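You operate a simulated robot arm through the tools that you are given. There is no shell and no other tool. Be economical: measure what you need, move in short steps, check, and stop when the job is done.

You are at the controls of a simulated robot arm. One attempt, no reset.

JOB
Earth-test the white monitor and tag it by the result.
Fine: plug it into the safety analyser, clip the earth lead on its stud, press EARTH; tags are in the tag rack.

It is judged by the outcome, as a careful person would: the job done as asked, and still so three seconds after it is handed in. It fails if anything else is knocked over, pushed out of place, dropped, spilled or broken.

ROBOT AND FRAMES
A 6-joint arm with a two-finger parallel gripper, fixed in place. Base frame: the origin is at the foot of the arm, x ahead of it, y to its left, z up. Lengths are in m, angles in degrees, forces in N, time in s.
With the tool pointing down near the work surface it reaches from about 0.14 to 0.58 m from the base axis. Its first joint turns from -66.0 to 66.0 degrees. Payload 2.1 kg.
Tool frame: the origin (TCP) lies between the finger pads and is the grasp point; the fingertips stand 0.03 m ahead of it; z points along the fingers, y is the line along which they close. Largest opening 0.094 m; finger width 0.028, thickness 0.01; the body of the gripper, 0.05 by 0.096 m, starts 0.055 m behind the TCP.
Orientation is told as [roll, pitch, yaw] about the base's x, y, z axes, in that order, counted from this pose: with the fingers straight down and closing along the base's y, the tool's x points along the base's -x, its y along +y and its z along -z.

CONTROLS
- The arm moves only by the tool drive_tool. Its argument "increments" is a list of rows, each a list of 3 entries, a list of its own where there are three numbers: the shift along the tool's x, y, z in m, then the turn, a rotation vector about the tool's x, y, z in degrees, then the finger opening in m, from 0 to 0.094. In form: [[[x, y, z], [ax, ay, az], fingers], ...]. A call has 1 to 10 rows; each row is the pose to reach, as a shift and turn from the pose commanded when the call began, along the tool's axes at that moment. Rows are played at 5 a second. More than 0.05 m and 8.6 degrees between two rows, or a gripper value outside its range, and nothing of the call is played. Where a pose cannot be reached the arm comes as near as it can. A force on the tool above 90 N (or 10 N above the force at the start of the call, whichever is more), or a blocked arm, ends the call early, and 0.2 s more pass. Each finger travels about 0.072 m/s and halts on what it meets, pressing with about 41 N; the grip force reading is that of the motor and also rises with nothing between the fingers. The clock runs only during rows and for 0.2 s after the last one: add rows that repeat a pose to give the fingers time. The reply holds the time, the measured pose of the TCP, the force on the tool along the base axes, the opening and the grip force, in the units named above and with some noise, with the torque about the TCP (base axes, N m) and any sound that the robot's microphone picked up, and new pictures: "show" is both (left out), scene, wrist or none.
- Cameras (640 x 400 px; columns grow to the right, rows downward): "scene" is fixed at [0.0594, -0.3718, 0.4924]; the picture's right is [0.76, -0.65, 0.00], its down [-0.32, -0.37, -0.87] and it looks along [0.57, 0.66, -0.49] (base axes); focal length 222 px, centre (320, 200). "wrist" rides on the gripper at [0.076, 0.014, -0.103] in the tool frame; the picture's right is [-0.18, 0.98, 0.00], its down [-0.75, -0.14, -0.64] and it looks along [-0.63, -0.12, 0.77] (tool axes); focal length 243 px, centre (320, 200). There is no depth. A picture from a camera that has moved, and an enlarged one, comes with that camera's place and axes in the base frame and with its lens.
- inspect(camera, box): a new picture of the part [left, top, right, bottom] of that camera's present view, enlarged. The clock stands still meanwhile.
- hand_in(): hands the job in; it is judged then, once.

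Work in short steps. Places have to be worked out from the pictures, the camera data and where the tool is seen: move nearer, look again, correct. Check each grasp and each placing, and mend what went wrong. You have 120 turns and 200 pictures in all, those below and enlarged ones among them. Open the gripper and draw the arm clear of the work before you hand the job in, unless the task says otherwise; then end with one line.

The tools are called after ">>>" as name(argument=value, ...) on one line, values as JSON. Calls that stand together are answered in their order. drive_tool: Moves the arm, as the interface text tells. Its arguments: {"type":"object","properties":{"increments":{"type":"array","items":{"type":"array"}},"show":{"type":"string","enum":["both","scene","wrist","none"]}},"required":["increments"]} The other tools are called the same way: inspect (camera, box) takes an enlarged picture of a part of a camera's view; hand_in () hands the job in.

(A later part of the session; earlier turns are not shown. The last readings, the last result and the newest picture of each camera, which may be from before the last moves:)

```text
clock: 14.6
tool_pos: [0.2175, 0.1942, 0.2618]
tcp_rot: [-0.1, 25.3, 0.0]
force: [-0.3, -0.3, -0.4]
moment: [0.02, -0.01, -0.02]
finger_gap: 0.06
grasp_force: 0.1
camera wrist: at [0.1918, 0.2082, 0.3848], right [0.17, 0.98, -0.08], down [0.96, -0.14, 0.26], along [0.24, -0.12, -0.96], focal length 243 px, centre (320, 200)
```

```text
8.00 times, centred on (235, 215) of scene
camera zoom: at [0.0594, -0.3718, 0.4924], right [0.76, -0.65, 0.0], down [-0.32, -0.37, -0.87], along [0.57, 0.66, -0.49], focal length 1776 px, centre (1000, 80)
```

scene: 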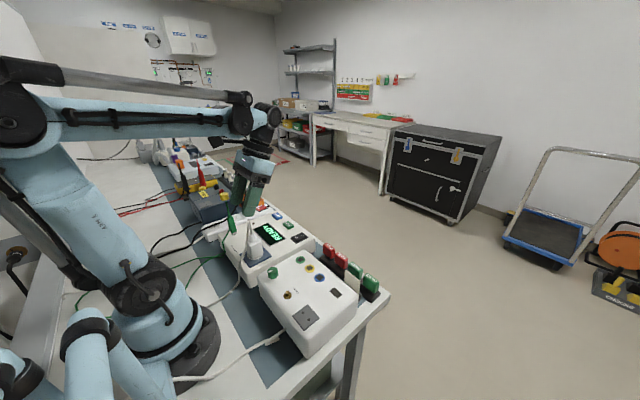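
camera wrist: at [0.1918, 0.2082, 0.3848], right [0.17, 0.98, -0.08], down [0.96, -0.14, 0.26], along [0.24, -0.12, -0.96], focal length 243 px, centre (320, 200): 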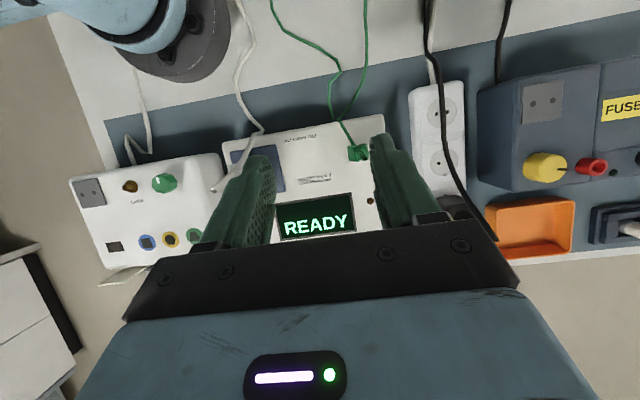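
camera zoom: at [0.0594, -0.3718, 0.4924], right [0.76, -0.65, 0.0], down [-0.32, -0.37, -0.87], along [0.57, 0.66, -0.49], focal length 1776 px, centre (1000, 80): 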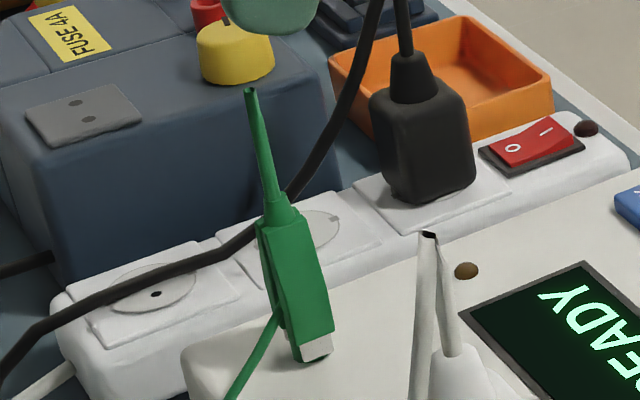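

Re-triangulated: clip vertical at (0.212,0.224), z 0.057–0.176, body up to 0.127. I set TCP x≈0.220 so its tip clears the palm, and descend partway with 0.05 opening.

>>> drive_tool(increments=[[[-0.002, 0.03, 0], [0, 0, 0], 0.05], [[-0.0161, 0.03, 0.0282], [0, 0, 0], 0.05], [[-0.029, 0.03, 0.055], [0, 0, 0], 0.05], [[-0.0465, 0.03, 0.0915], [0, 0, 0], 0.05], [[-0.0465, 0.03, 0.0915], [0, 0, 0], 0.05]], show="wrist")

>>> inspect(camera="wrist", box=[230, 90, 430, 250])

>>> inspect(camera="scene", box=[205, 170, 285, 240])

```text
clock: 15.8
tool_pos: [0.2209, 0.2223, 0.1573]
tcp_rot: [-0.3, 25.5, -0.1]
force: [0.2, 0.0, 0.4]
moment: [0.03, -0.01, 0.02]
finger_gap: 0.0501
grasp_force: 0.1
camera wrist: at [0.1949, 0.2372, 0.2814], right [0.17, 0.98, -0.08], down [0.96, -0.14, 0.26], along [0.24, -0.12, -0.96], focal length 243 px, centre (320, 200)
```

wrist: 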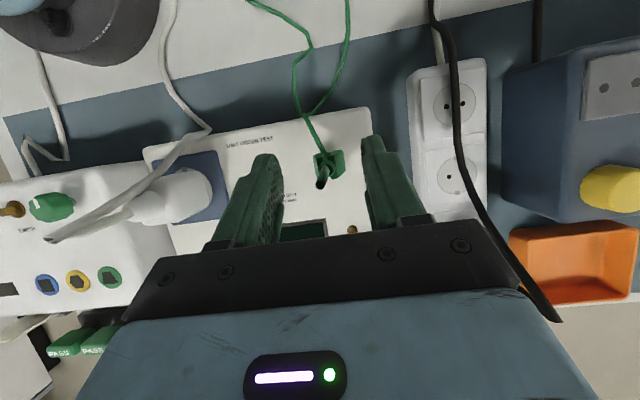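

```text
2.50 times, centred on (330, 170) of wrist
camera zoom: at [0.1949, 0.2372, 0.2814], right [0.17, 0.98, -0.08], down [0.96, -0.14, 0.26], along [0.24, -0.12, -0.96], focal length 606 px, centre (295, 275)
```

zoom: 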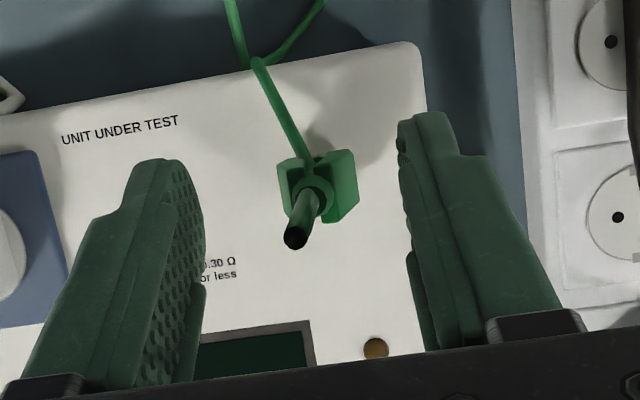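

```text
5.71 times, centred on (245, 205) of scene
camera zoom: at [0.0594, -0.3718, 0.4924], right [0.76, -0.65, 0.0], down [-0.32, -0.37, -0.87], along [0.57, 0.66, -0.49], focal length 1268 px, centre (749, 171)
```

zoom: 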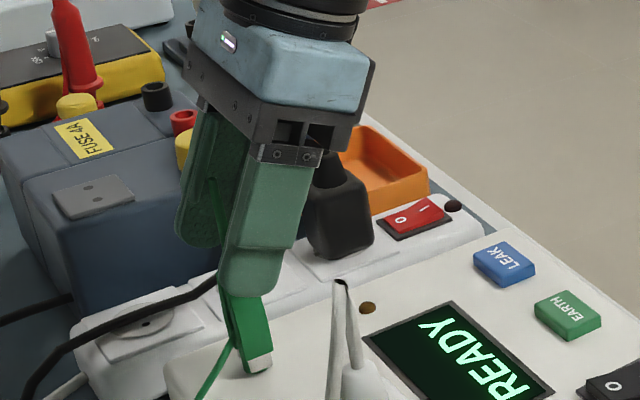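

Clip body centre at y≈0.227; shift +4 mm in y, then descend to z≈0.100.

>>> drive_tool(increments=[[[0, 0.004, 0], [0, 0, 0], 0.05], [[-0.0125, 0.004, 0.026], [0, 0, 0], 0.05], [[-0.0245, 0.004, 0.0515], [0, 0, 0], 0.05], [[-0.0245, 0.004, 0.0515], [0, 0, 0], 0.05]], show="wrist")

>>> inspect(camera="scene", box=[205, 170, 285, 240])

```text
clock: 16.8
tool_pos: [0.2206, 0.2256, 0.1008]
tcp_rot: [-0.2, 25.5, -0.1]
force: [0.0, 0.6, -0.4]
moment: [-0.01, 0.02, -0.02]
finger_gap: 0.0499
grasp_force: 0.1
camera wrist: at [0.1946, 0.2414, 0.2247], right [0.17, 0.98, -0.08], down [0.96, -0.14, 0.26], along [0.24, -0.12, -0.96], focal length 243 px, centre (320, 200)
```

wrist: 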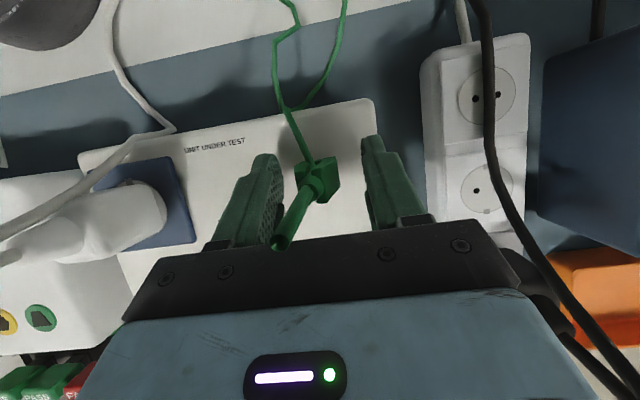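

```text
5.71 times, centred on (245, 205) of scene
camera zoom: at [0.0594, -0.3718, 0.4924], right [0.76, -0.65, 0.0], down [-0.32, -0.37, -0.87], along [0.57, 0.66, -0.49], focal length 1268 px, centre (749, 171)
```

zoom: 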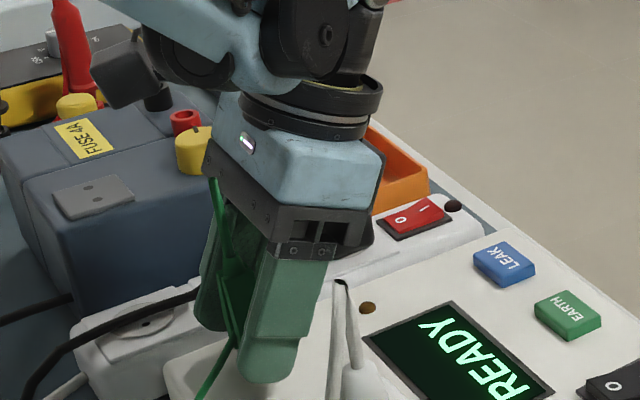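

Clip lies between the fingers with no contact. Close on it.

>>> drive_tool(increments=[[[0, 0.001, 0], [0, 0, 0], 0.03], [[0, 0.001, 0], [0, 0, 0], 0.01], [[0, 0.001, 0], [0, 0, 0], 0.005], [[0, 0.001, 0], [0, 0, 0], 0.005]], show="wrist")

>>> inspect(camera="wrist", box=[230, 90, 430, 250])

>>> inspect(camera="scene", box=[205, 170, 285, 240])

```text
clock: 17.8
tool_pos: [0.2199, 0.2256, 0.1008]
tcp_rot: [-0.6, 25.3, -0.2]
force: [-0.5, -28.0, 0.0]
moment: [-0.06, 0.04, 0.26]
finger_gap: 0.0248
grasp_force: 41.1
camera wrist: at [0.1946, 0.2418, 0.225], right [0.17, 0.98, -0.09], down [0.96, -0.14, 0.26], along [0.24, -0.13, -0.96], focal length 243 px, centre (320, 200)
```

wrist: 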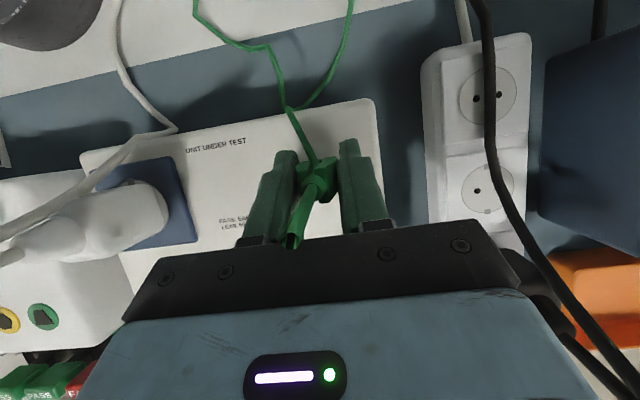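

```text
2.50 times, centred on (330, 170) of wrist
camera zoom: at [0.1946, 0.2418, 0.225], right [0.17, 0.98, -0.09], down [0.96, -0.14, 0.26], along [0.24, -0.13, -0.96], focal length 606 px, centre (295, 275)
```

zoom: 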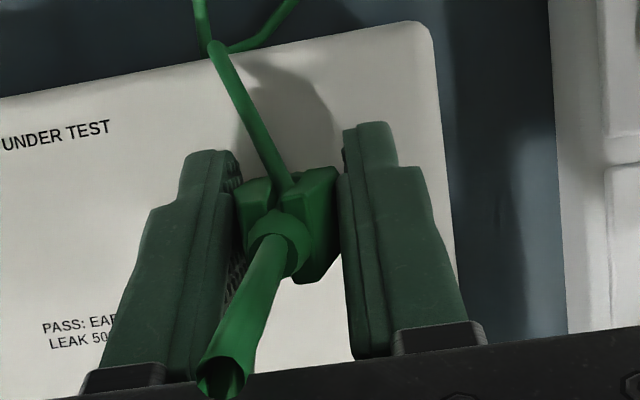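

```text
5.71 times, centred on (245, 205) of scene
camera zoom: at [0.0594, -0.3718, 0.4924], right [0.76, -0.65, 0.0], down [-0.32, -0.37, -0.87], along [0.57, 0.66, -0.49], focal length 1268 px, centre (749, 171)
```

zoom: 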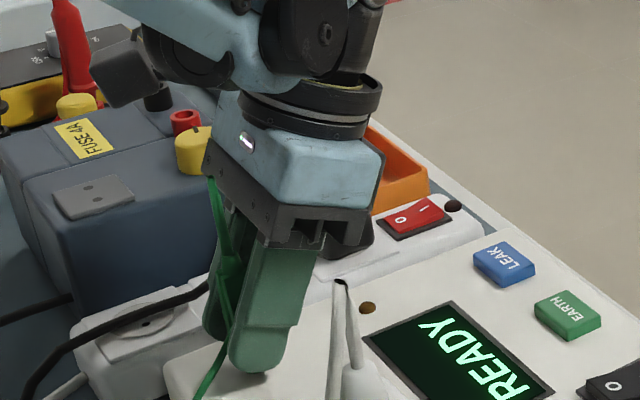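

Held at 24.8 mm but with 28 N sideways; I relax y by -3 mm, then lift 30 mm.

>>> drive_tool(increments=[[[0, -0.002, 0], [0, 0, 0], 0.005], [[0, -0.002, 0], [0, 0, 0], 0.005]], show="none")

```text
clock: 18.4
tool_pos: [0.2198, 0.2247, 0.1008]
tcp_rot: [-0.1, 25.4, 0.1]
force: [-1.3, -12.2, -2.1]
moment: [0.03, 0.02, 0.17]
finger_gap: 0.0249
grasp_force: 41.0
```

>>> drive_tool(increments=[[[0.0, -0.001, 0], [0, 0, 0], 0.005], [[0.0043, -0.001, -0.009], [0, 0, 0], 0.005], [[0.0086, -0.001, -0.0181], [0, 0, 0], 0.005], [[0.0129, -0.001, -0.0271], [0, 0, 0], 0.005], [[0.0215, -0.001, -0.0452], [0, 0, 0], 0.005]])

>>> inspect(camera="scene", box=[205, 170, 285, 240])

>>> inspect(camera="wrist", box=[230, 90, 430, 250])

```text
clock: 19.6
tool_pos: [0.2202, 0.2241, 0.1516]
tcp_rot: [-0.3, 25.4, -0.1]
force: [-0.4, 0.2, -0.2]
moment: [0.02, -0.04, 0.01]
finger_gap: 0.0248
grasp_force: 40.3
camera wrist: at [0.1938, 0.24, 0.2756], right [0.17, 0.98, -0.08], down [0.96, -0.14, 0.26], along [0.24, -0.12, -0.96], focal length 243 px, centre (320, 200)
```

scene: 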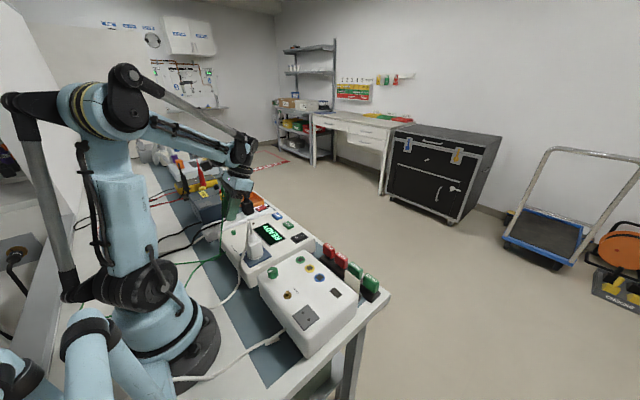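
wrist: 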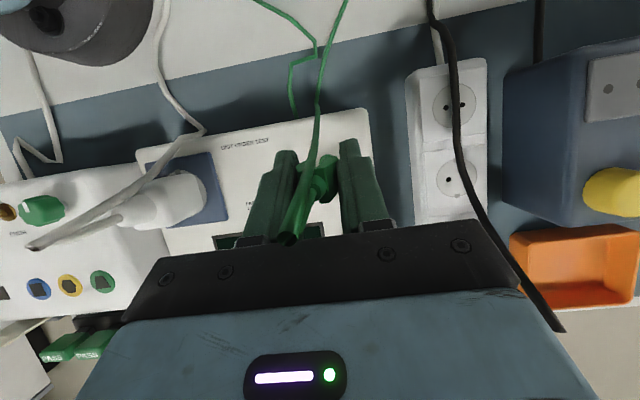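

```text
5.71 times, centred on (245, 205) of scene
camera zoom: at [0.0594, -0.3718, 0.4924], right [0.76, -0.65, 0.0], down [-0.32, -0.37, -0.87], along [0.57, 0.66, -0.49], focal length 1268 px, centre (749, 171)
```

zoom: 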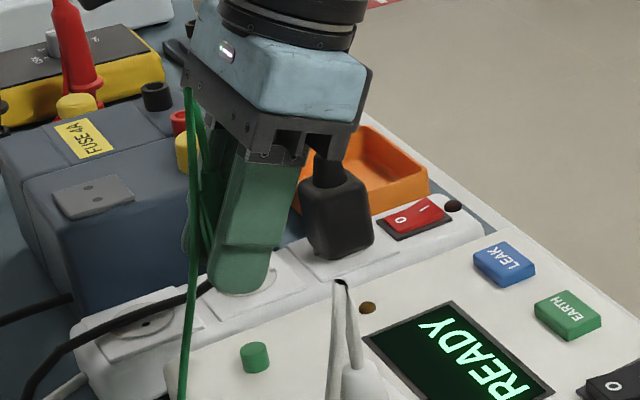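

```text
2.50 times, centred on (330, 170) of wrist
camera zoom: at [0.1938, 0.24, 0.2756], right [0.17, 0.98, -0.08], down [0.96, -0.14, 0.26], along [0.24, -0.12, -0.96], focal length 606 px, centre (295, 275)
```

zoom: 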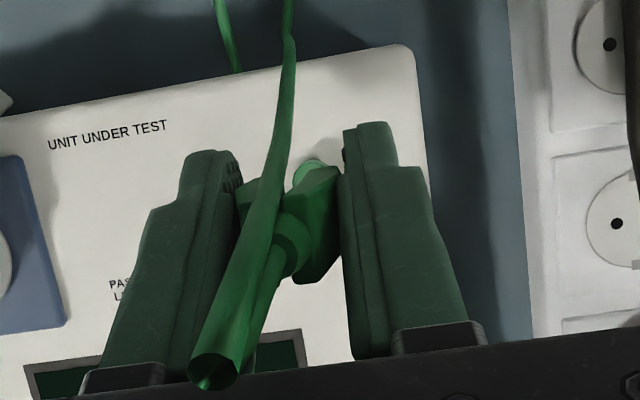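

Clip is off its green peg and held. I raise it to z≈0.26 and carry it over towards the monitor's stud at ≈(0.210,-0.085).

>>> drive_tool(increments=[[[0.0172, 0, -0.0361], [0, 0, 0], 0.005], [[0.0344, 0, -0.0722], [0, 0, 0], 0.005], [[0.0474, 0, -0.0993], [0, 0, 0], 0.005], [[0.0474, -0.045, -0.0993], [0, 0, 0], 0.005], [[0.0474, -0.09, -0.0993], [0, 0, 0], 0.005], [[0.0474, -0.135, -0.0993], [0, 0, 0], 0.005], [[0.0474, -0.18, -0.0993], [0, 0, 0], 0.005], [[0.0474, -0.225, -0.0993], [0, 0, 0], 0.005], [[0.0474, -0.27, -0.0993], [0, 0, 0], 0.005], [[0.0474, -0.305, -0.0993], [0, 0, 0], 0.005]])

>>> inspect(camera="scene", box=[210, 170, 370, 310])

>>> inspect(camera="wrist", box=[230, 90, 430, 250])

```text
clock: 21.8
tool_pos: [0.217, -0.0814, 0.2633]
tcp_rot: [-0.2, 25.4, 0.1]
force: [0.0, -0.5, 0.1]
moment: [0.01, 0.02, 0.0]
finger_gap: 0.0252
grasp_force: 40.4
camera wrist: at [0.1924, -0.0658, 0.3865], right [0.17, 0.98, -0.08], down [0.96, -0.14, 0.26], along [0.24, -0.12, -0.96], focal length 243 px, centre (320, 200)
```

scene: 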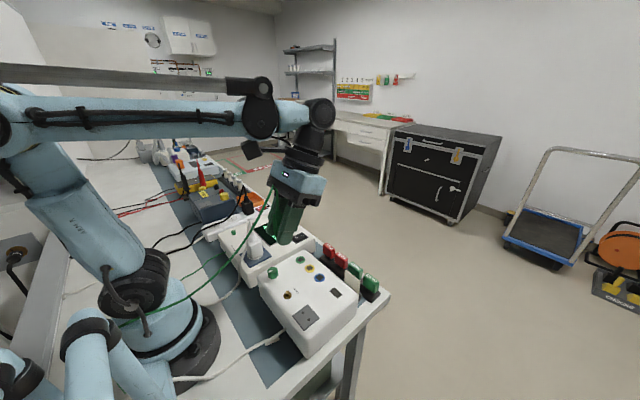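
wrist: 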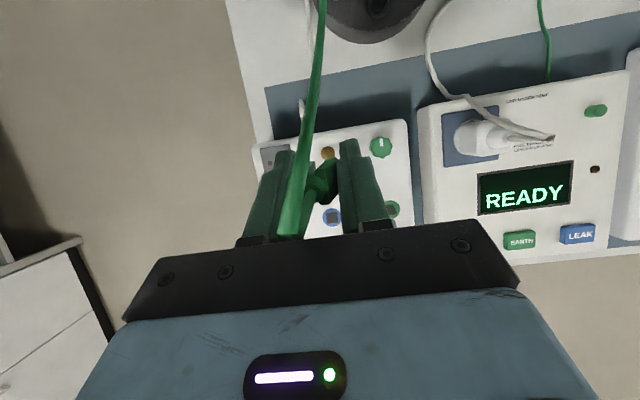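

```text
2.86 times, centred on (290, 240) of scene
camera zoom: at [0.0594, -0.3718, 0.4924], right [0.76, -0.65, 0.0], down [-0.32, -0.37, -0.87], along [0.57, 0.66, -0.49], focal length 634 px, centre (406, 86)
```

zoom: 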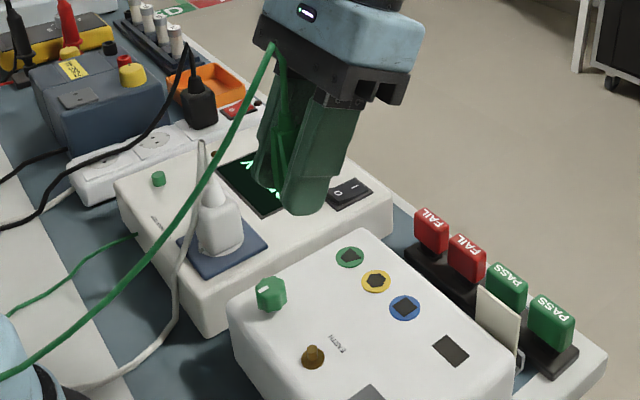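

```text
2.50 times, centred on (330, 170) of wrist
camera zoom: at [0.1924, -0.0658, 0.3865], right [0.17, 0.98, -0.08], down [0.96, -0.14, 0.26], along [0.24, -0.12, -0.96], focal length 606 px, centre (295, 275)
```

zoom: 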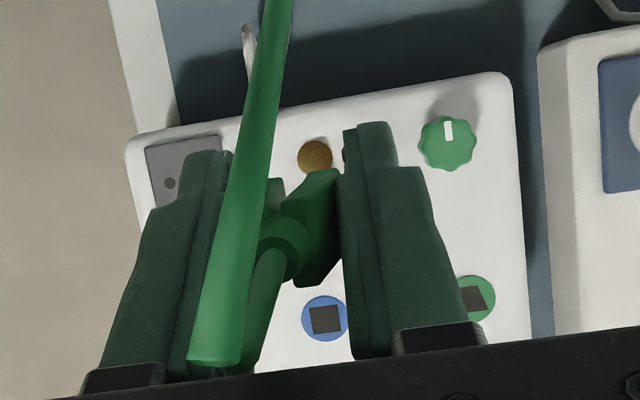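

Stud seen at ≈(0.209..0.213,-0.084), so by comparison with the peg the TCP should go to (0.220,-0.0855). I lower to z≈0.165 and check from the scene camera.

>>> drive_tool(increments=[[[-0.0172, -0.0045, 0.0361], [0, 0, 0], 0.005], [[-0.0344, -0.0045, 0.0722], [0, 0, 0], 0.005], [[-0.0422, -0.0045, 0.0885], [0, 0, 0], 0.005], [[-0.0422, -0.0045, 0.0885], [0, 0, 0], 0.005]], show="none")

>>> inspect(camera="scene", box=[250, 230, 330, 310])

>>> inspect(camera="wrist", box=[230, 90, 430, 250])

```text
clock: 22.8
tool_pos: [0.2207, -0.0849, 0.1645]
tcp_rot: [-0.4, 25.4, -0.2]
force: [-0.5, 1.1, -0.6]
moment: [0.02, 0.0, -0.01]
finger_gap: 0.0249
grasp_force: 40.7
```

```text
5.00 times, centred on (290, 270) of scene
camera zoom: at [0.0594, -0.3718, 0.4924], right [0.76, -0.65, 0.0], down [-0.32, -0.37, -0.87], along [0.57, 0.66, -0.49], focal length 1110 px, centre (470, -150)
```

zoom: 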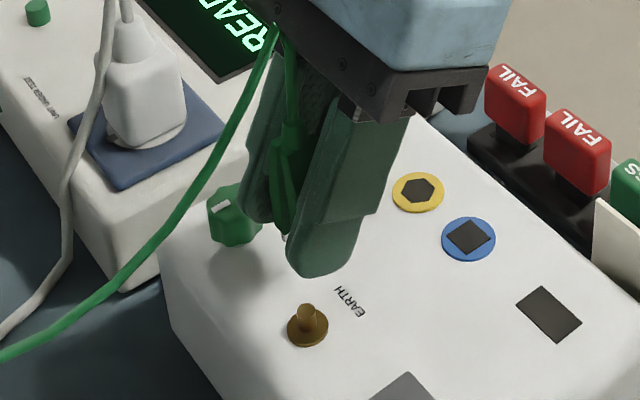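

```text
2.50 times, centred on (330, 170) of wrist
camera zoom: at [0.194, -0.0701, 0.2883], right [0.17, 0.98, -0.08], down [0.96, -0.14, 0.26], along [0.24, -0.12, -0.96], focal length 606 px, centre (295, 275)
```

zoom: 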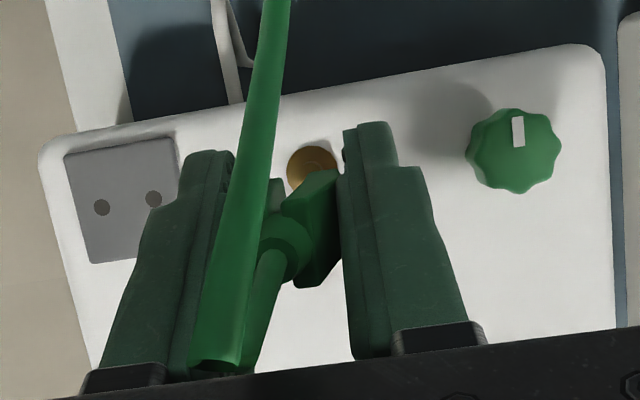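

Predicted projections match: the clip is above the stud within ~1 mm. Lower 36 mm and look.

>>> drive_tool(increments=[[[-0.0065, 0, 0.0137], [0, 0, 0], 0.005], [[-0.0118, 0, 0.0248], [0, 0, 0], 0.005], [[-0.0142, 0, 0.0298], [0, 0, 0], 0.005], [[-0.0155, 0, 0.0325], [0, 0, 0], 0.005]], show="none")

>>> inspect(camera="scene", box=[250, 230, 330, 310])

>>> inspect(camera="wrist", box=[230, 90, 430, 250])

```text
clock: 23.8
tool_pos: [0.2201, -0.0867, 0.1274]
tcp_rot: [-0.2, 25.4, -0.1]
force: [0.8, 0.2, 0.5]
moment: [0.03, 0.0, 0.0]
finger_gap: 0.0247
grasp_force: 41.3
```

```text
5.00 times, centred on (290, 270) of scene
camera zoom: at [0.0594, -0.3718, 0.4924], right [0.76, -0.65, 0.0], down [-0.32, -0.37, -0.87], along [0.57, 0.66, -0.49], focal length 1110 px, centre (470, -150)
```

zoom: 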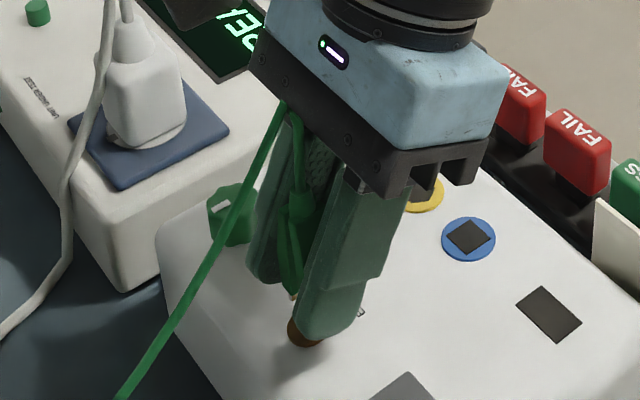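

```text
2.50 times, centred on (330, 170) of wrist
camera zoom: at [0.1941, -0.0701, 0.2521], right [0.17, 0.98, -0.08], down [0.96, -0.14, 0.26], along [0.24, -0.12, -0.96], focal length 606 px, centre (295, 275)
```

zoom: 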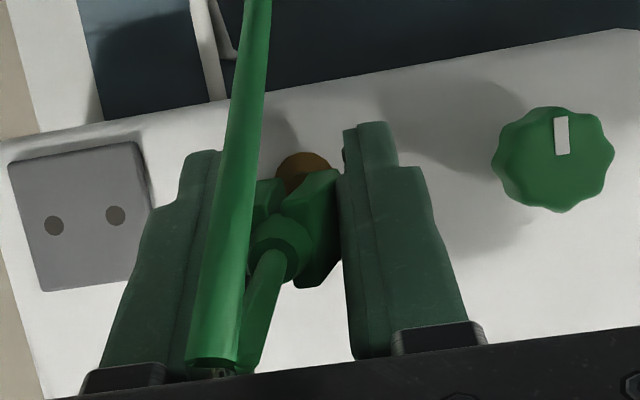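

Continue downward in small steps to seat it, watching force.

>>> drive_tool(increments=[[[-0.0013, 0.0005, 0.0027], [0, 0, 0], 0.005], [[-0.0022, 0.0005, 0.0045], [0, 0, 0], 0.005], [[-0.003, 0.0005, 0.0063], [0, 0, 0], 0.005]], show="none")

>>> inspect(camera="scene", box=[265, 260, 315, 310])

```text
clock: 24.6
tool_pos: [0.22, -0.0856, 0.1207]
tcp_rot: [-0.2, 25.4, 0.0]
force: [0.5, 1.0, -0.6]
moment: [-0.04, -0.01, 0.02]
finger_gap: 0.0252
grasp_force: 41.3
```

```text
8.00 times, centred on (290, 285) of scene
camera zoom: at [0.0594, -0.3718, 0.4924], right [0.76, -0.65, 0.0], down [-0.32, -0.37, -0.87], along [0.57, 0.66, -0.49], focal length 1776 px, centre (560, -480)
```

zoom: 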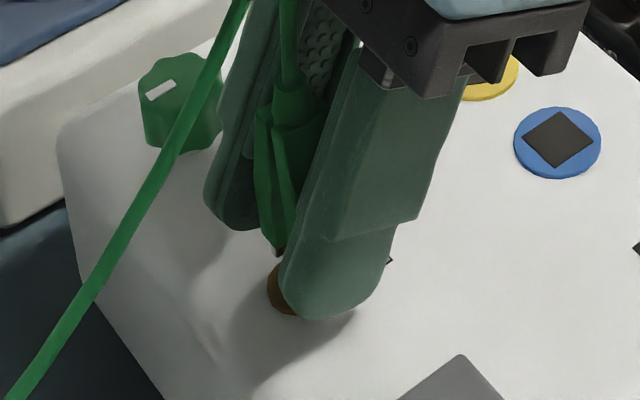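

Still above the flange; no force. Continue down.

>>> drive_tool(increments=[[[-0.0013, 0, 0.0027], [0, 0, 0], 0.005], [[-0.0022, 0, 0.0045], [0, 0, 0], 0.005], [[-0.003, 0, 0.0063], [0, 0, 0], 0.005]], show="none")

>>> inspect(camera="scene", box=[265, 260, 315, 310])

```text
clock: 25.4
tool_pos: [0.2188, -0.0842, 0.1166]
tcp_rot: [-0.2, 25.8, -0.1]
force: [1.5, -1.0, 67.1]
moment: [0.04, 0.39, 0.0]
finger_gap: 0.0247
grasp_force: 41.2
```

```text
8.00 times, centred on (290, 285) of scene
camera zoom: at [0.0592, -0.3718, 0.4925], right [0.76, -0.65, 0.0], down [-0.32, -0.37, -0.87], along [0.57, 0.66, -0.49], focal length 1776 px, centre (560, -480)
```

zoom: 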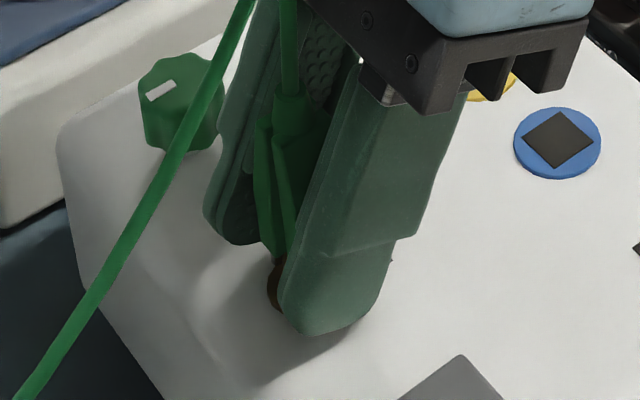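

Contact at z=0.1166 with the clip bottom ≈0.08 – below the stud top (0.091), so it's down over the stud on the flange. I ease off and open slightly to 0.04.

>>> drive_tool(increments=[[[0.0009, 0, -0.0018], [0, 0, 0], 0.005], [[0.0009, 0, -0.0018], [0, 0, 0], 0.03], [[0.0009, 0, -0.0018], [0, 0, 0], 0.045], [[0.0009, 0, -0.0018], [0, 0, 0], 0.045]], show="none")

>>> inspect(camera="scene", box=[265, 250, 325, 310])

>>> inspect(camera="wrist", box=[230, 90, 430, 250])

```text
clock: 26.4
tool_pos: [0.2203, -0.0842, 0.1166]
tcp_rot: [-0.3, 25.4, 0.0]
force: [0.3, 0.4, 0.1]
moment: [-0.01, -0.01, 0.0]
finger_gap: 0.0449
grasp_force: 0.1
```

```text
6.67 times, centred on (295, 280) of scene
camera zoom: at [0.0594, -0.3718, 0.4924], right [0.76, -0.65, 0.0], down [-0.32, -0.37, -0.87], along [0.57, 0.66, -0.49], focal length 1480 px, centre (487, -333)
```

zoom: 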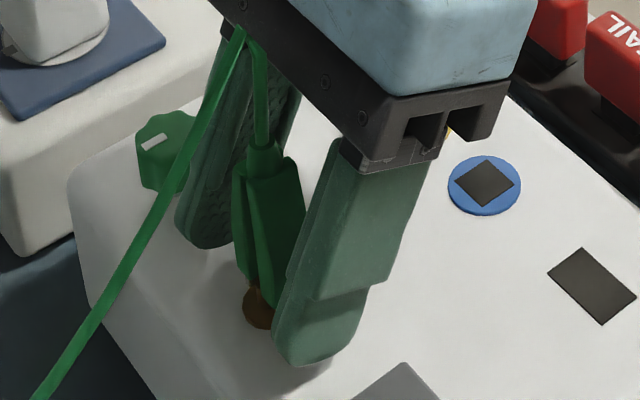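

```text
2.50 times, centred on (330, 170) of wrist
camera zoom: at [0.1943, -0.0695, 0.2405], right [0.17, 0.98, -0.08], down [0.96, -0.14, 0.26], along [0.24, -0.12, -0.96], focal length 606 px, centre (295, 275)
```

zoom: 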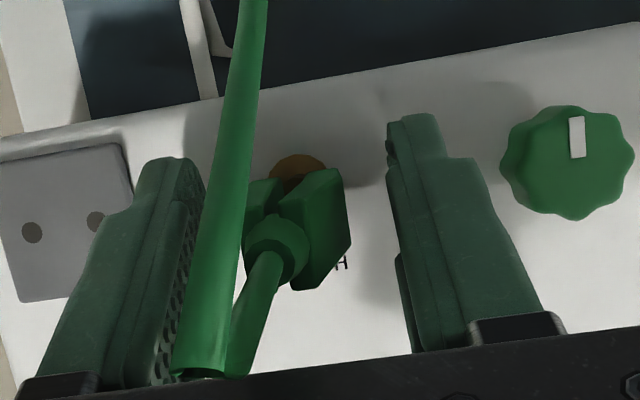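

Clip stands on the stud by itself. Retract up and slightly to +x.

>>> drive_tool(increments=[[[-0.005, 0, -0.015], [0, 0, 0], 0.05], [[-0.005, 0, -0.04], [0, 0, 0], 0.05], [[0.0, 0, -0.08], [0, 0, 0], 0.05], [[0.01, 0, -0.12], [0, 0, 0], 0.05], [[0.01, 0, -0.12], [0, 0, 0], 0.05]])

>>> inspect(camera="scene", box=[260, 230, 340, 310])

>>> inspect(camera="wrist", box=[230, 50, 430, 210])

```text
clock: 27.6
tool_pos: [0.2626, -0.0836, 0.2292]
tcp_rot: [-0.2, 25.4, -0.1]
force: [0.9, 0.3, 0.0]
moment: [0.01, 0.05, 0.01]
finger_gap: 0.05
grasp_force: 0.1
camera wrist: at [0.2366, -0.0688, 0.3534], right [0.17, 0.98, -0.08], down [0.96, -0.14, 0.26], along [0.24, -0.12, -0.96], focal length 243 px, centre (320, 200)
```

scene: 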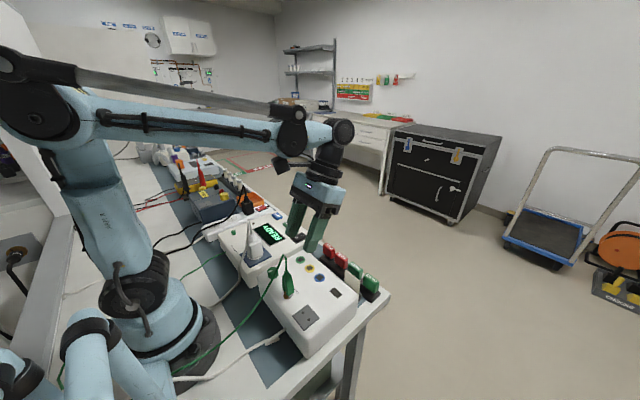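
wrist: 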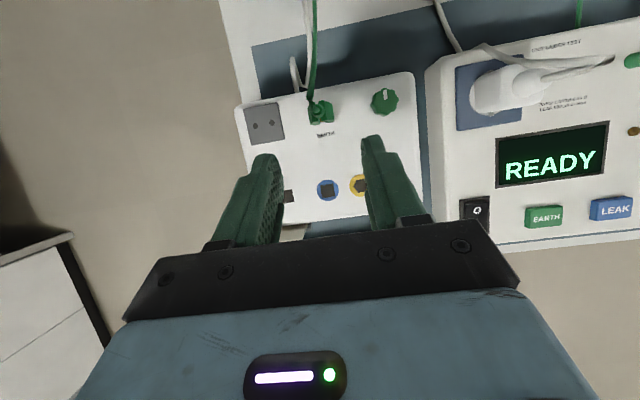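

```text
5.00 times, centred on (300, 270) of scene
camera zoom: at [0.0594, -0.3718, 0.4924], right [0.76, -0.65, 0.0], down [-0.32, -0.37, -0.87], along [0.57, 0.66, -0.49], focal length 1110 px, centre (420, -150)
```

zoom: 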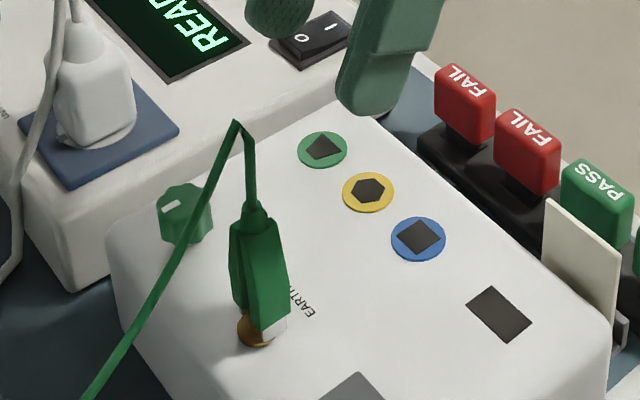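

```text
2.50 times, centred on (330, 130) of wrist
camera zoom: at [0.2366, -0.0688, 0.3534], right [0.17, 0.98, -0.08], down [0.96, -0.14, 0.26], along [0.24, -0.12, -0.96], focal length 606 px, centre (295, 375)
```

zoom: 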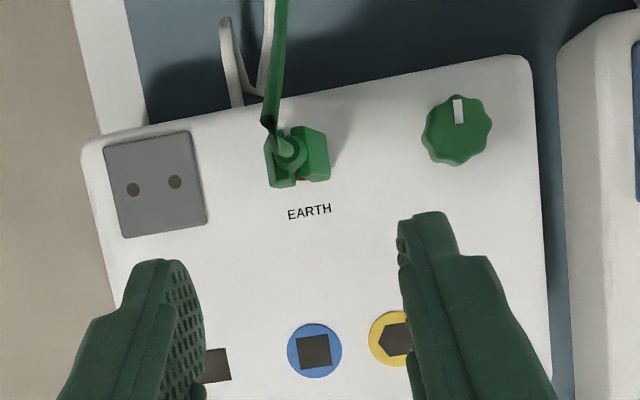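

Plug and clip are in place. EARTH button ≈(0.367,0.150,z≈0.065); I move there with the tool brought vertical and fingers closed, stopping high to look.

>>> drive_tool(increments=[[[-0.0213, 0.039, 0.0046], [0, -4.2, 0], 0.03], [[-0.0427, 0.078, 0.0092], [0, -8.5, 0], 0.01], [[-0.064, 0.117, 0.0139], [0, -12.7, 0], 0.0], [[-0.0853, 0.156, 0.0185], [0, -16.9, 0], 0.0], [[-0.1067, 0.195, 0.0231], [0, -21.2, 0], 0.0], [[-0.128, 0.234, 0.0277], [0, -25.4, 0], 0.0], [[-0.128, 0.234, 0.0277], [0, -25.4, 0], 0.0]])

>>> inspect(camera="scene", box=[250, 190, 330, 250])

```text
clock: 29.2
tool_pos: [0.3655, 0.1501, 0.1485]
tcp_rot: [-0.2, -0.2, 0.0]
force: [-0.1, 0.2, -0.6]
moment: [-0.03, 0.03, 0.02]
finger_gap: 0.0
grasp_force: 32.8
camera wrist: at [0.2884, 0.1656, 0.2487], right [0.18, 0.98, 0.0], down [0.75, -0.14, 0.64], along [0.63, -0.12, -0.77], focal length 243 px, centre (320, 200)
```

scene: 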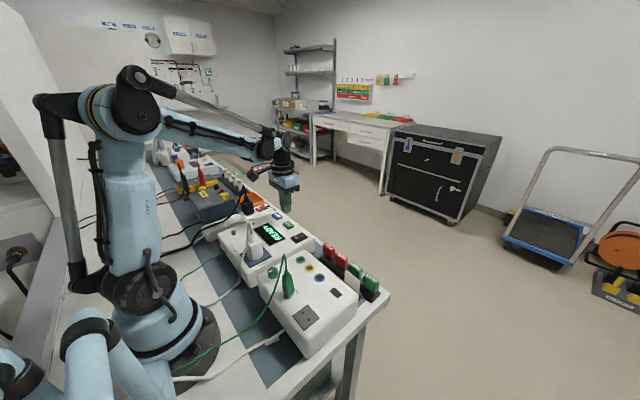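
wrist: 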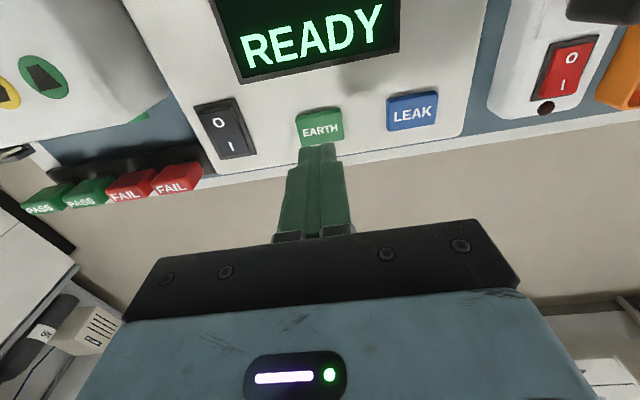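

```text
6.67 times, centred on (290, 220) of scene
camera zoom: at [0.0594, -0.3718, 0.4924], right [0.76, -0.65, 0.0], down [-0.32, -0.37, -0.87], along [0.57, 0.66, -0.49], focal length 1480 px, centre (520, 67)
```

zoom: 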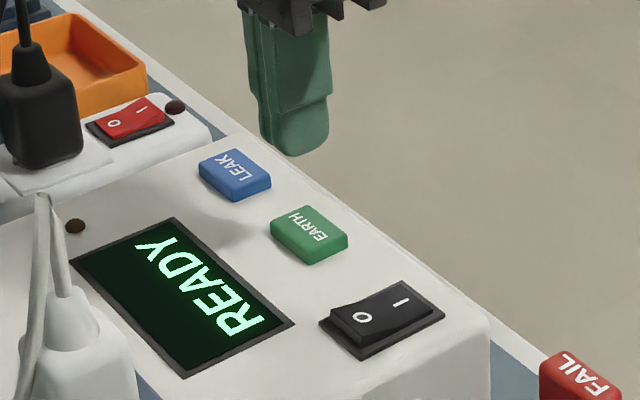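

Button at (0.3635,0.152). Centre over it and press: lower to just above contact, then small steps.

>>> drive_tool(increments=[[[0.0025, 0.0017, 0.02], [0, 0, 0], 0.0], [[0.0025, 0.0017, 0.046], [0, 0, 0], 0.0], [[0.0025, 0.0017, 0.051], [0, 0, 0], 0.0], [[0.0025, 0.0017, 0.054], [0, 0, 0], 0.0]])

>>> inspect(camera="scene", box=[250, 190, 330, 250])

```text
clock: 30.2
tool_pos: [0.3635, 0.1502, 0.0952]
tcp_rot: [-0.1, 0.0, 0.0]
force: [-1.5, 2.2, 16.2]
moment: [0.03, -0.03, -0.03]
finger_gap: 0.0
grasp_force: 33.1
heard: click
camera wrist: at [0.2861, 0.1664, 0.1957], right [0.18, 0.98, 0.0], down [0.75, -0.14, 0.64], along [0.63, -0.12, -0.77], focal length 243 px, centre (320, 200)
```

scene: 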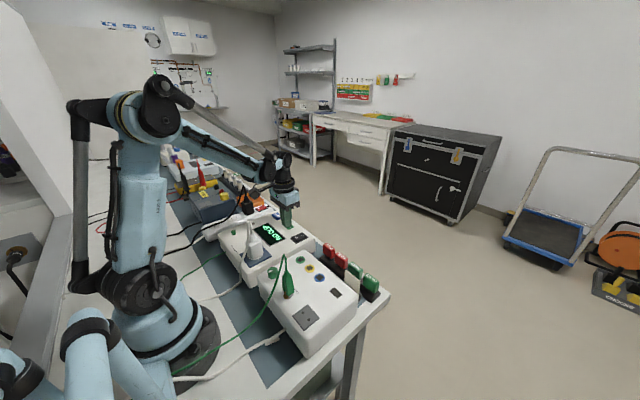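
wrist: 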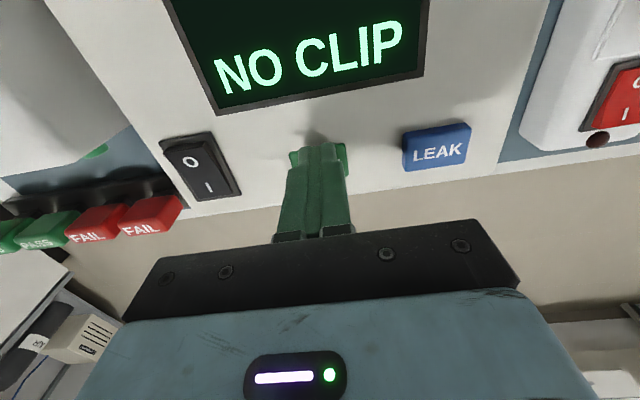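

```text
6.67 times, centred on (290, 220) of scene
camera zoom: at [0.0593, -0.3718, 0.4924], right [0.76, -0.65, 0.0], down [-0.32, -0.37, -0.87], along [0.57, 0.66, -0.49], focal length 1480 px, centre (520, 67)
```

zoom: 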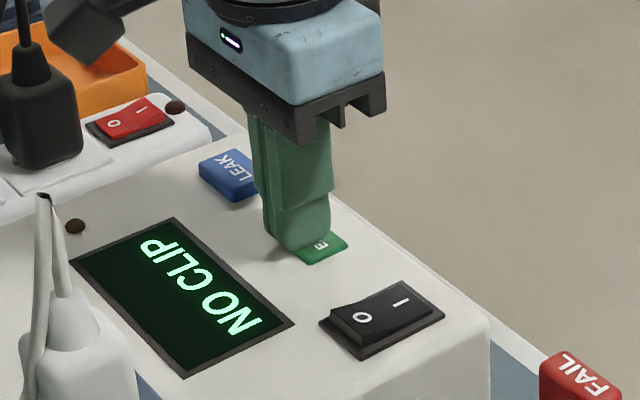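

The press worked, but the display says NO CLIP: the clip isn't properly on the stud. I raise the tool and inspect the clip.

>>> drive_tool(increments=[[[0, 0, -0.04], [0, 0, 0], 0.0], [[0, 0, -0.08], [0, 0, 0], 0.02], [[0, 0, -0.12], [0, 0, 0], 0.05], [[0, 0, -0.13], [0, 0, 0], 0.05]], show="none")

>>> inspect(camera="scene", box=[270, 260, 310, 310])

```text
clock: 31.2
tool_pos: [0.363, 0.1513, 0.2258]
tcp_rot: [-0.2, 0.0, 0.0]
force: [0.9, -0.1, -0.9]
moment: [0.0, -0.04, -0.01]
finger_gap: 0.0501
grasp_force: 0.1
```

```text
8.00 times, centred on (290, 285) of scene
camera zoom: at [0.0594, -0.3718, 0.4924], right [0.76, -0.65, 0.0], down [-0.32, -0.37, -0.87], along [0.57, 0.66, -0.49], focal length 1776 px, centre (560, -480)
```

zoom: 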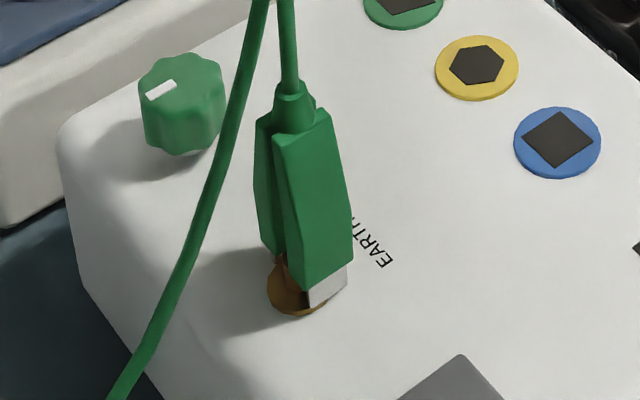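

The clip stands ~3–4 mm too far to +x, so the stud isn't properly in the jaws. I go back to re-grasp it and re-seat it further to -x.

>>> drive_tool(increments=[[[0.0167, -0.039, -0.0006], [0, 4.2, 0], 0.05], [[0.0335, -0.078, -0.0011], [0, 8.5, 0], 0.05], [[0.0502, -0.1175, -0.0017], [0, 12.7, 0], 0.05], [[0.067, -0.157, -0.0023], [0, 16.9, 0], 0.05], [[0.0837, -0.196, -0.0028], [0, 21.2, 0], 0.05], [[0.1004, -0.235, -0.0034], [0, 25.4, 0], 0.05], [[0.1004, -0.235, -0.0034], [0, 25.4, 0], 0.05]], show="wrist")

>>> inspect(camera="wrist", box=[270, 70, 390, 170])

```text
clock: 32.8
tool_pos: [0.2631, -0.0842, 0.2272]
tcp_rot: [-0.2, 25.4, 0.1]
force: [0.5, 0.4, -0.3]
moment: [-0.02, -0.03, 0.03]
finger_gap: 0.0501
grasp_force: 0.0
camera wrist: at [0.2374, -0.068, 0.3523], right [0.17, 0.98, -0.08], down [0.96, -0.14, 0.26], along [0.24, -0.12, -0.96], focal length 243 px, centre (320, 200)
```

wrist: 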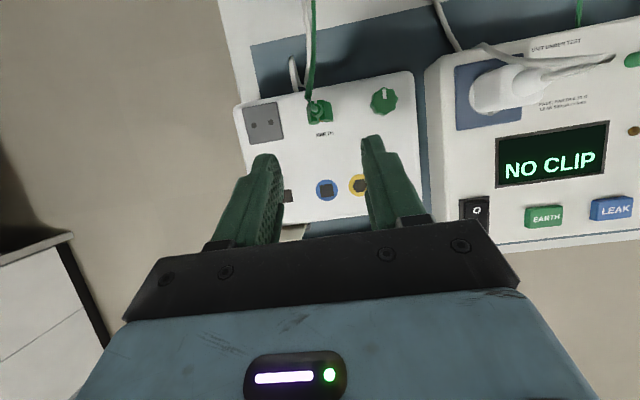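

```text
4.00 times, centred on (330, 120) of wrist
camera zoom: at [0.2374, -0.068, 0.3523], right [0.17, 0.98, -0.08], down [0.96, -0.14, 0.26], along [0.24, -0.12, -0.96], focal length 970 px, centre (280, 520)
```

zoom: 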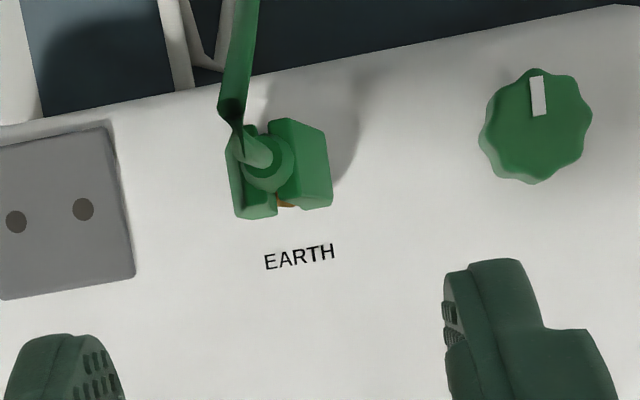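

Both cameras indicate the clip is ≈4 mm +x and ≈2 mm +y of the stud axis. I re-grasp it along the reverse of the retract path.

>>> drive_tool(increments=[[[-0.01, 0.001, 0.04], [0, 0, 0], 0.05], [[-0.015, 0.001, 0.08], [0, 0, 0], 0.05], [[-0.015, 0.001, 0.105], [0, 0, 0], 0.05], [[-0.01, 0.001, 0.119], [0, 0, 0], 0.05], [[-0.01, 0.001, 0.119], [0, 0, 0], 0.03], [[-0.01, 0.001, 0.119], [0, 0, 0], 0.005], [[-0.01, 0.001, 0.119], [0, 0, 0], 0.005], [[-0.01, 0.001, 0.119], [0, 0, 0], 0.005]], show="none")

>>> inspect(camera="wrist", box=[230, 90, 430, 250])

```text
clock: 34.6
tool_pos: [0.2209, -0.0837, 0.1173]
tcp_rot: [-0.2, 25.4, -0.1]
force: [0.2, 0.5, 0.3]
moment: [-0.02, 0.0, 0.03]
finger_gap: 0.0248
grasp_force: 40.9
```

```text
2.50 times, centred on (330, 170) of wrist
camera zoom: at [0.1953, -0.0681, 0.2403], right [0.17, 0.98, -0.08], down [0.96, -0.14, 0.26], along [0.24, -0.12, -0.96], focal length 606 px, centre (295, 275)
```

zoom: 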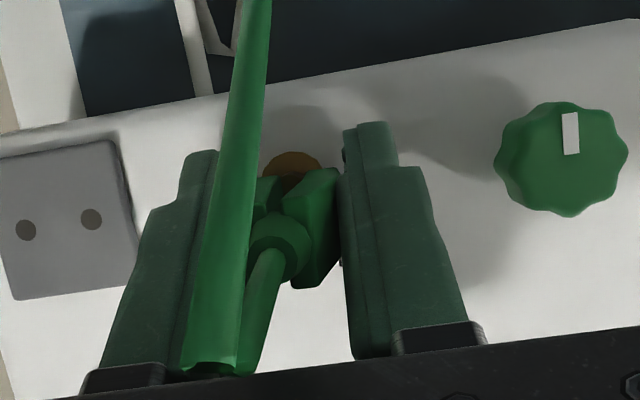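

Comparing the stud with how the peg sat relative to the tool in the same camera: I need about -4.3 mm x, -2.5 mm y. Lift 25 mm, shift, lower again.

>>> drive_tool(increments=[[[0.0054, 0, -0.0113], [0, 0, 0], 0.005], [[0.0107, 0, -0.0226], [0, 0, 0], 0.005], [[0.0146, -0.0025, -0.0208], [0, 0, 0], 0.005], [[0.0146, -0.0025, -0.0208], [0, 0, 0], 0.005]], show="none")

>>> inspect(camera="wrist", box=[230, 90, 430, 250])

>>> inspect(camera="scene", box=[265, 250, 325, 310])

```text
clock: 35.6
tool_pos: [0.2168, -0.0856, 0.1406]
tcp_rot: [-0.2, 25.4, -0.1]
force: [-0.4, 0.1, 0.2]
moment: [0.01, 0.02, 0.01]
finger_gap: 0.0254
grasp_force: 41.2
```

```text
2.50 times, centred on (330, 170) of wrist
camera zoom: at [0.1915, -0.0702, 0.2654], right [0.17, 0.98, -0.08], down [0.96, -0.14, 0.26], along [0.24, -0.12, -0.96], focal length 606 px, centre (295, 275)
```

zoom: 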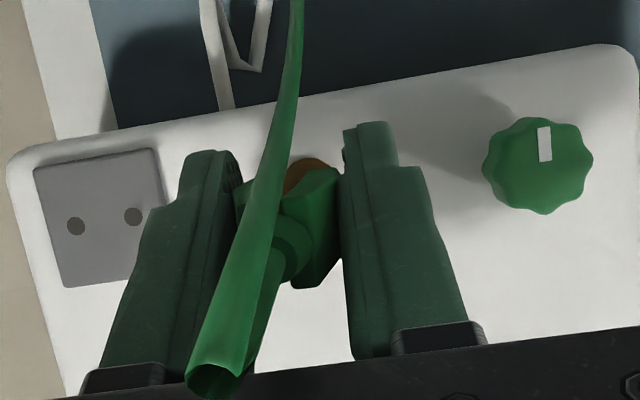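

```text
6.67 times, centred on (295, 280) of scene
camera zoom: at [0.0594, -0.3718, 0.4924], right [0.76, -0.65, 0.0], down [-0.32, -0.37, -0.87], along [0.57, 0.66, -0.49], focal length 1480 px, centre (487, -333)
```

zoom: 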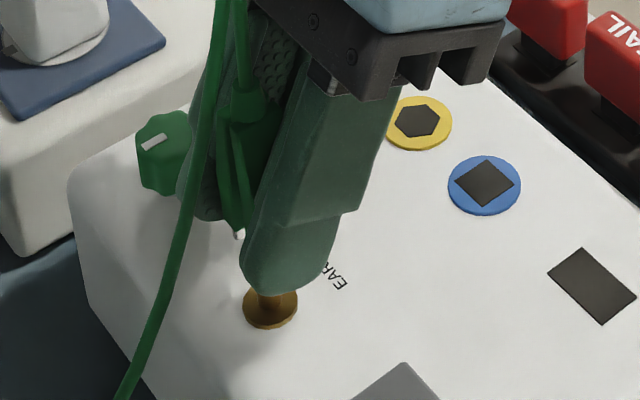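

The stud now appears as the peg did. Lower onto the stud.

>>> drive_tool(increments=[[[-0.004, 0, 0.0085], [0, 0, 0], 0.005], [[-0.0075, 0, 0.0158], [0, 0, 0], 0.005], [[-0.0095, 0, 0.02], [0, 0, 0], 0.005], [[-0.0105, 0, 0.0222], [0, 0, 0], 0.005]], show="none")

>>> inspect(camera="scene", box=[265, 250, 325, 310])

```text
clock: 36.6
tool_pos: [0.2182, -0.0851, 0.1168]
tcp_rot: [-0.2, 25.5, -0.2]
force: [-0.8, -1.1, 0.3]
moment: [0.03, 0.02, 0.0]
finger_gap: 0.0249
grasp_force: 41.3
```

```text
6.67 times, centred on (295, 280) of scene
camera zoom: at [0.0594, -0.3718, 0.4924], right [0.76, -0.65, 0.0], down [-0.32, -0.37, -0.87], along [0.57, 0.66, -0.49], focal length 1480 px, centre (487, -333)
```

zoom: 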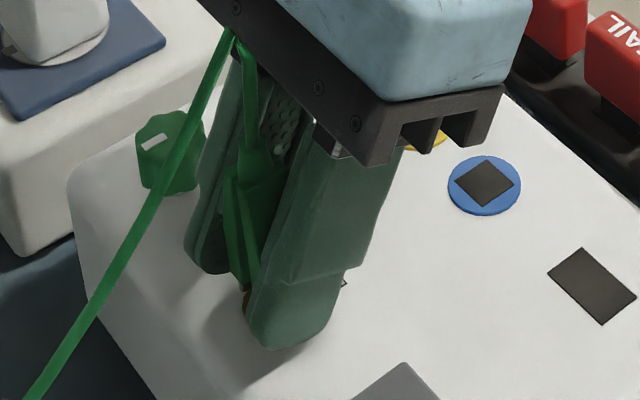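

No contact yet; a few more mm.

>>> drive_tool(increments=[[[-0.0007, 0, 0.0014], [0, 0, 0], 0.005], [[-0.0013, 0, 0.0027], [0, 0, 0], 0.005], [[-0.0017, 0, 0.0036], [0, 0, 0], 0.005]], show="none")

```text
clock: 37.4
tool_pos: [0.2165, -0.0843, 0.1157]
tcp_rot: [-0.2, 25.7, 0.0]
force: [9.8, 11.6, 66.1]
moment: [0.26, 0.33, -0.25]
finger_gap: 0.0247
grasp_force: 41.4
```

Seated with 66 N. Ease, release, retract as before and inspect.

>>> drive_tool(increments=[[[0.0009, 0, -0.0018], [0, 0, 0], 0.005], [[0.0009, 0, -0.0018], [0, 0, 0], 0.03], [[0.0009, 0, -0.0018], [0, 0, 0], 0.05], [[0.0009, 0, -0.0018], [0, 0, 0], 0.05], [[-0.004, 0, -0.017], [0, 0, 0], 0.05], [[-0.004, 0, -0.042], [0, 0, 0], 0.05], [[0.001, 0, -0.082], [0, 0, 0], 0.05], [[0.011, 0, -0.122], [0, 0, 0], 0.05], [[0.011, 0, -0.122], [0, 0, 0], 0.05]], show="none")

>>> inspect(camera="scene", box=[270, 260, 310, 310])

>>> inspect(camera="wrist", box=[270, 70, 390, 170])

```text
clock: 39.4
tool_pos: [0.2588, -0.0854, 0.2286]
tcp_rot: [-0.2, 25.3, -0.1]
force: [-0.3, 0.6, -0.5]
moment: [0.03, -0.02, 0.01]
finger_gap: 0.05
grasp_force: 0.1
```

```text
8.00 times, centred on (290, 285) of scene
camera zoom: at [0.0594, -0.3718, 0.4924], right [0.76, -0.65, 0.0], down [-0.32, -0.37, -0.87], along [0.57, 0.66, -0.49], focal length 1776 px, centre (560, -480)
```

zoom: 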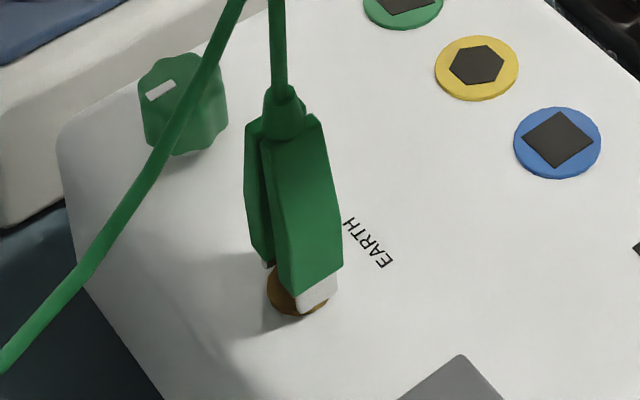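

```text
4.00 times, centred on (330, 120) of wrist
camera zoom: at [0.2326, -0.0698, 0.3521], right [0.17, 0.98, -0.08], down [0.96, -0.14, 0.26], along [0.24, -0.12, -0.96], focal length 970 px, centre (280, 520)
```

zoom: 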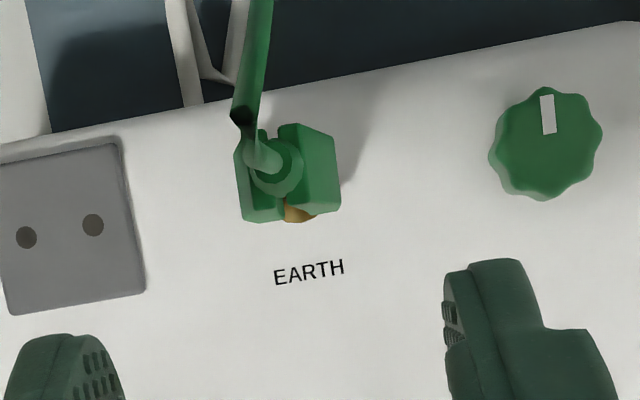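

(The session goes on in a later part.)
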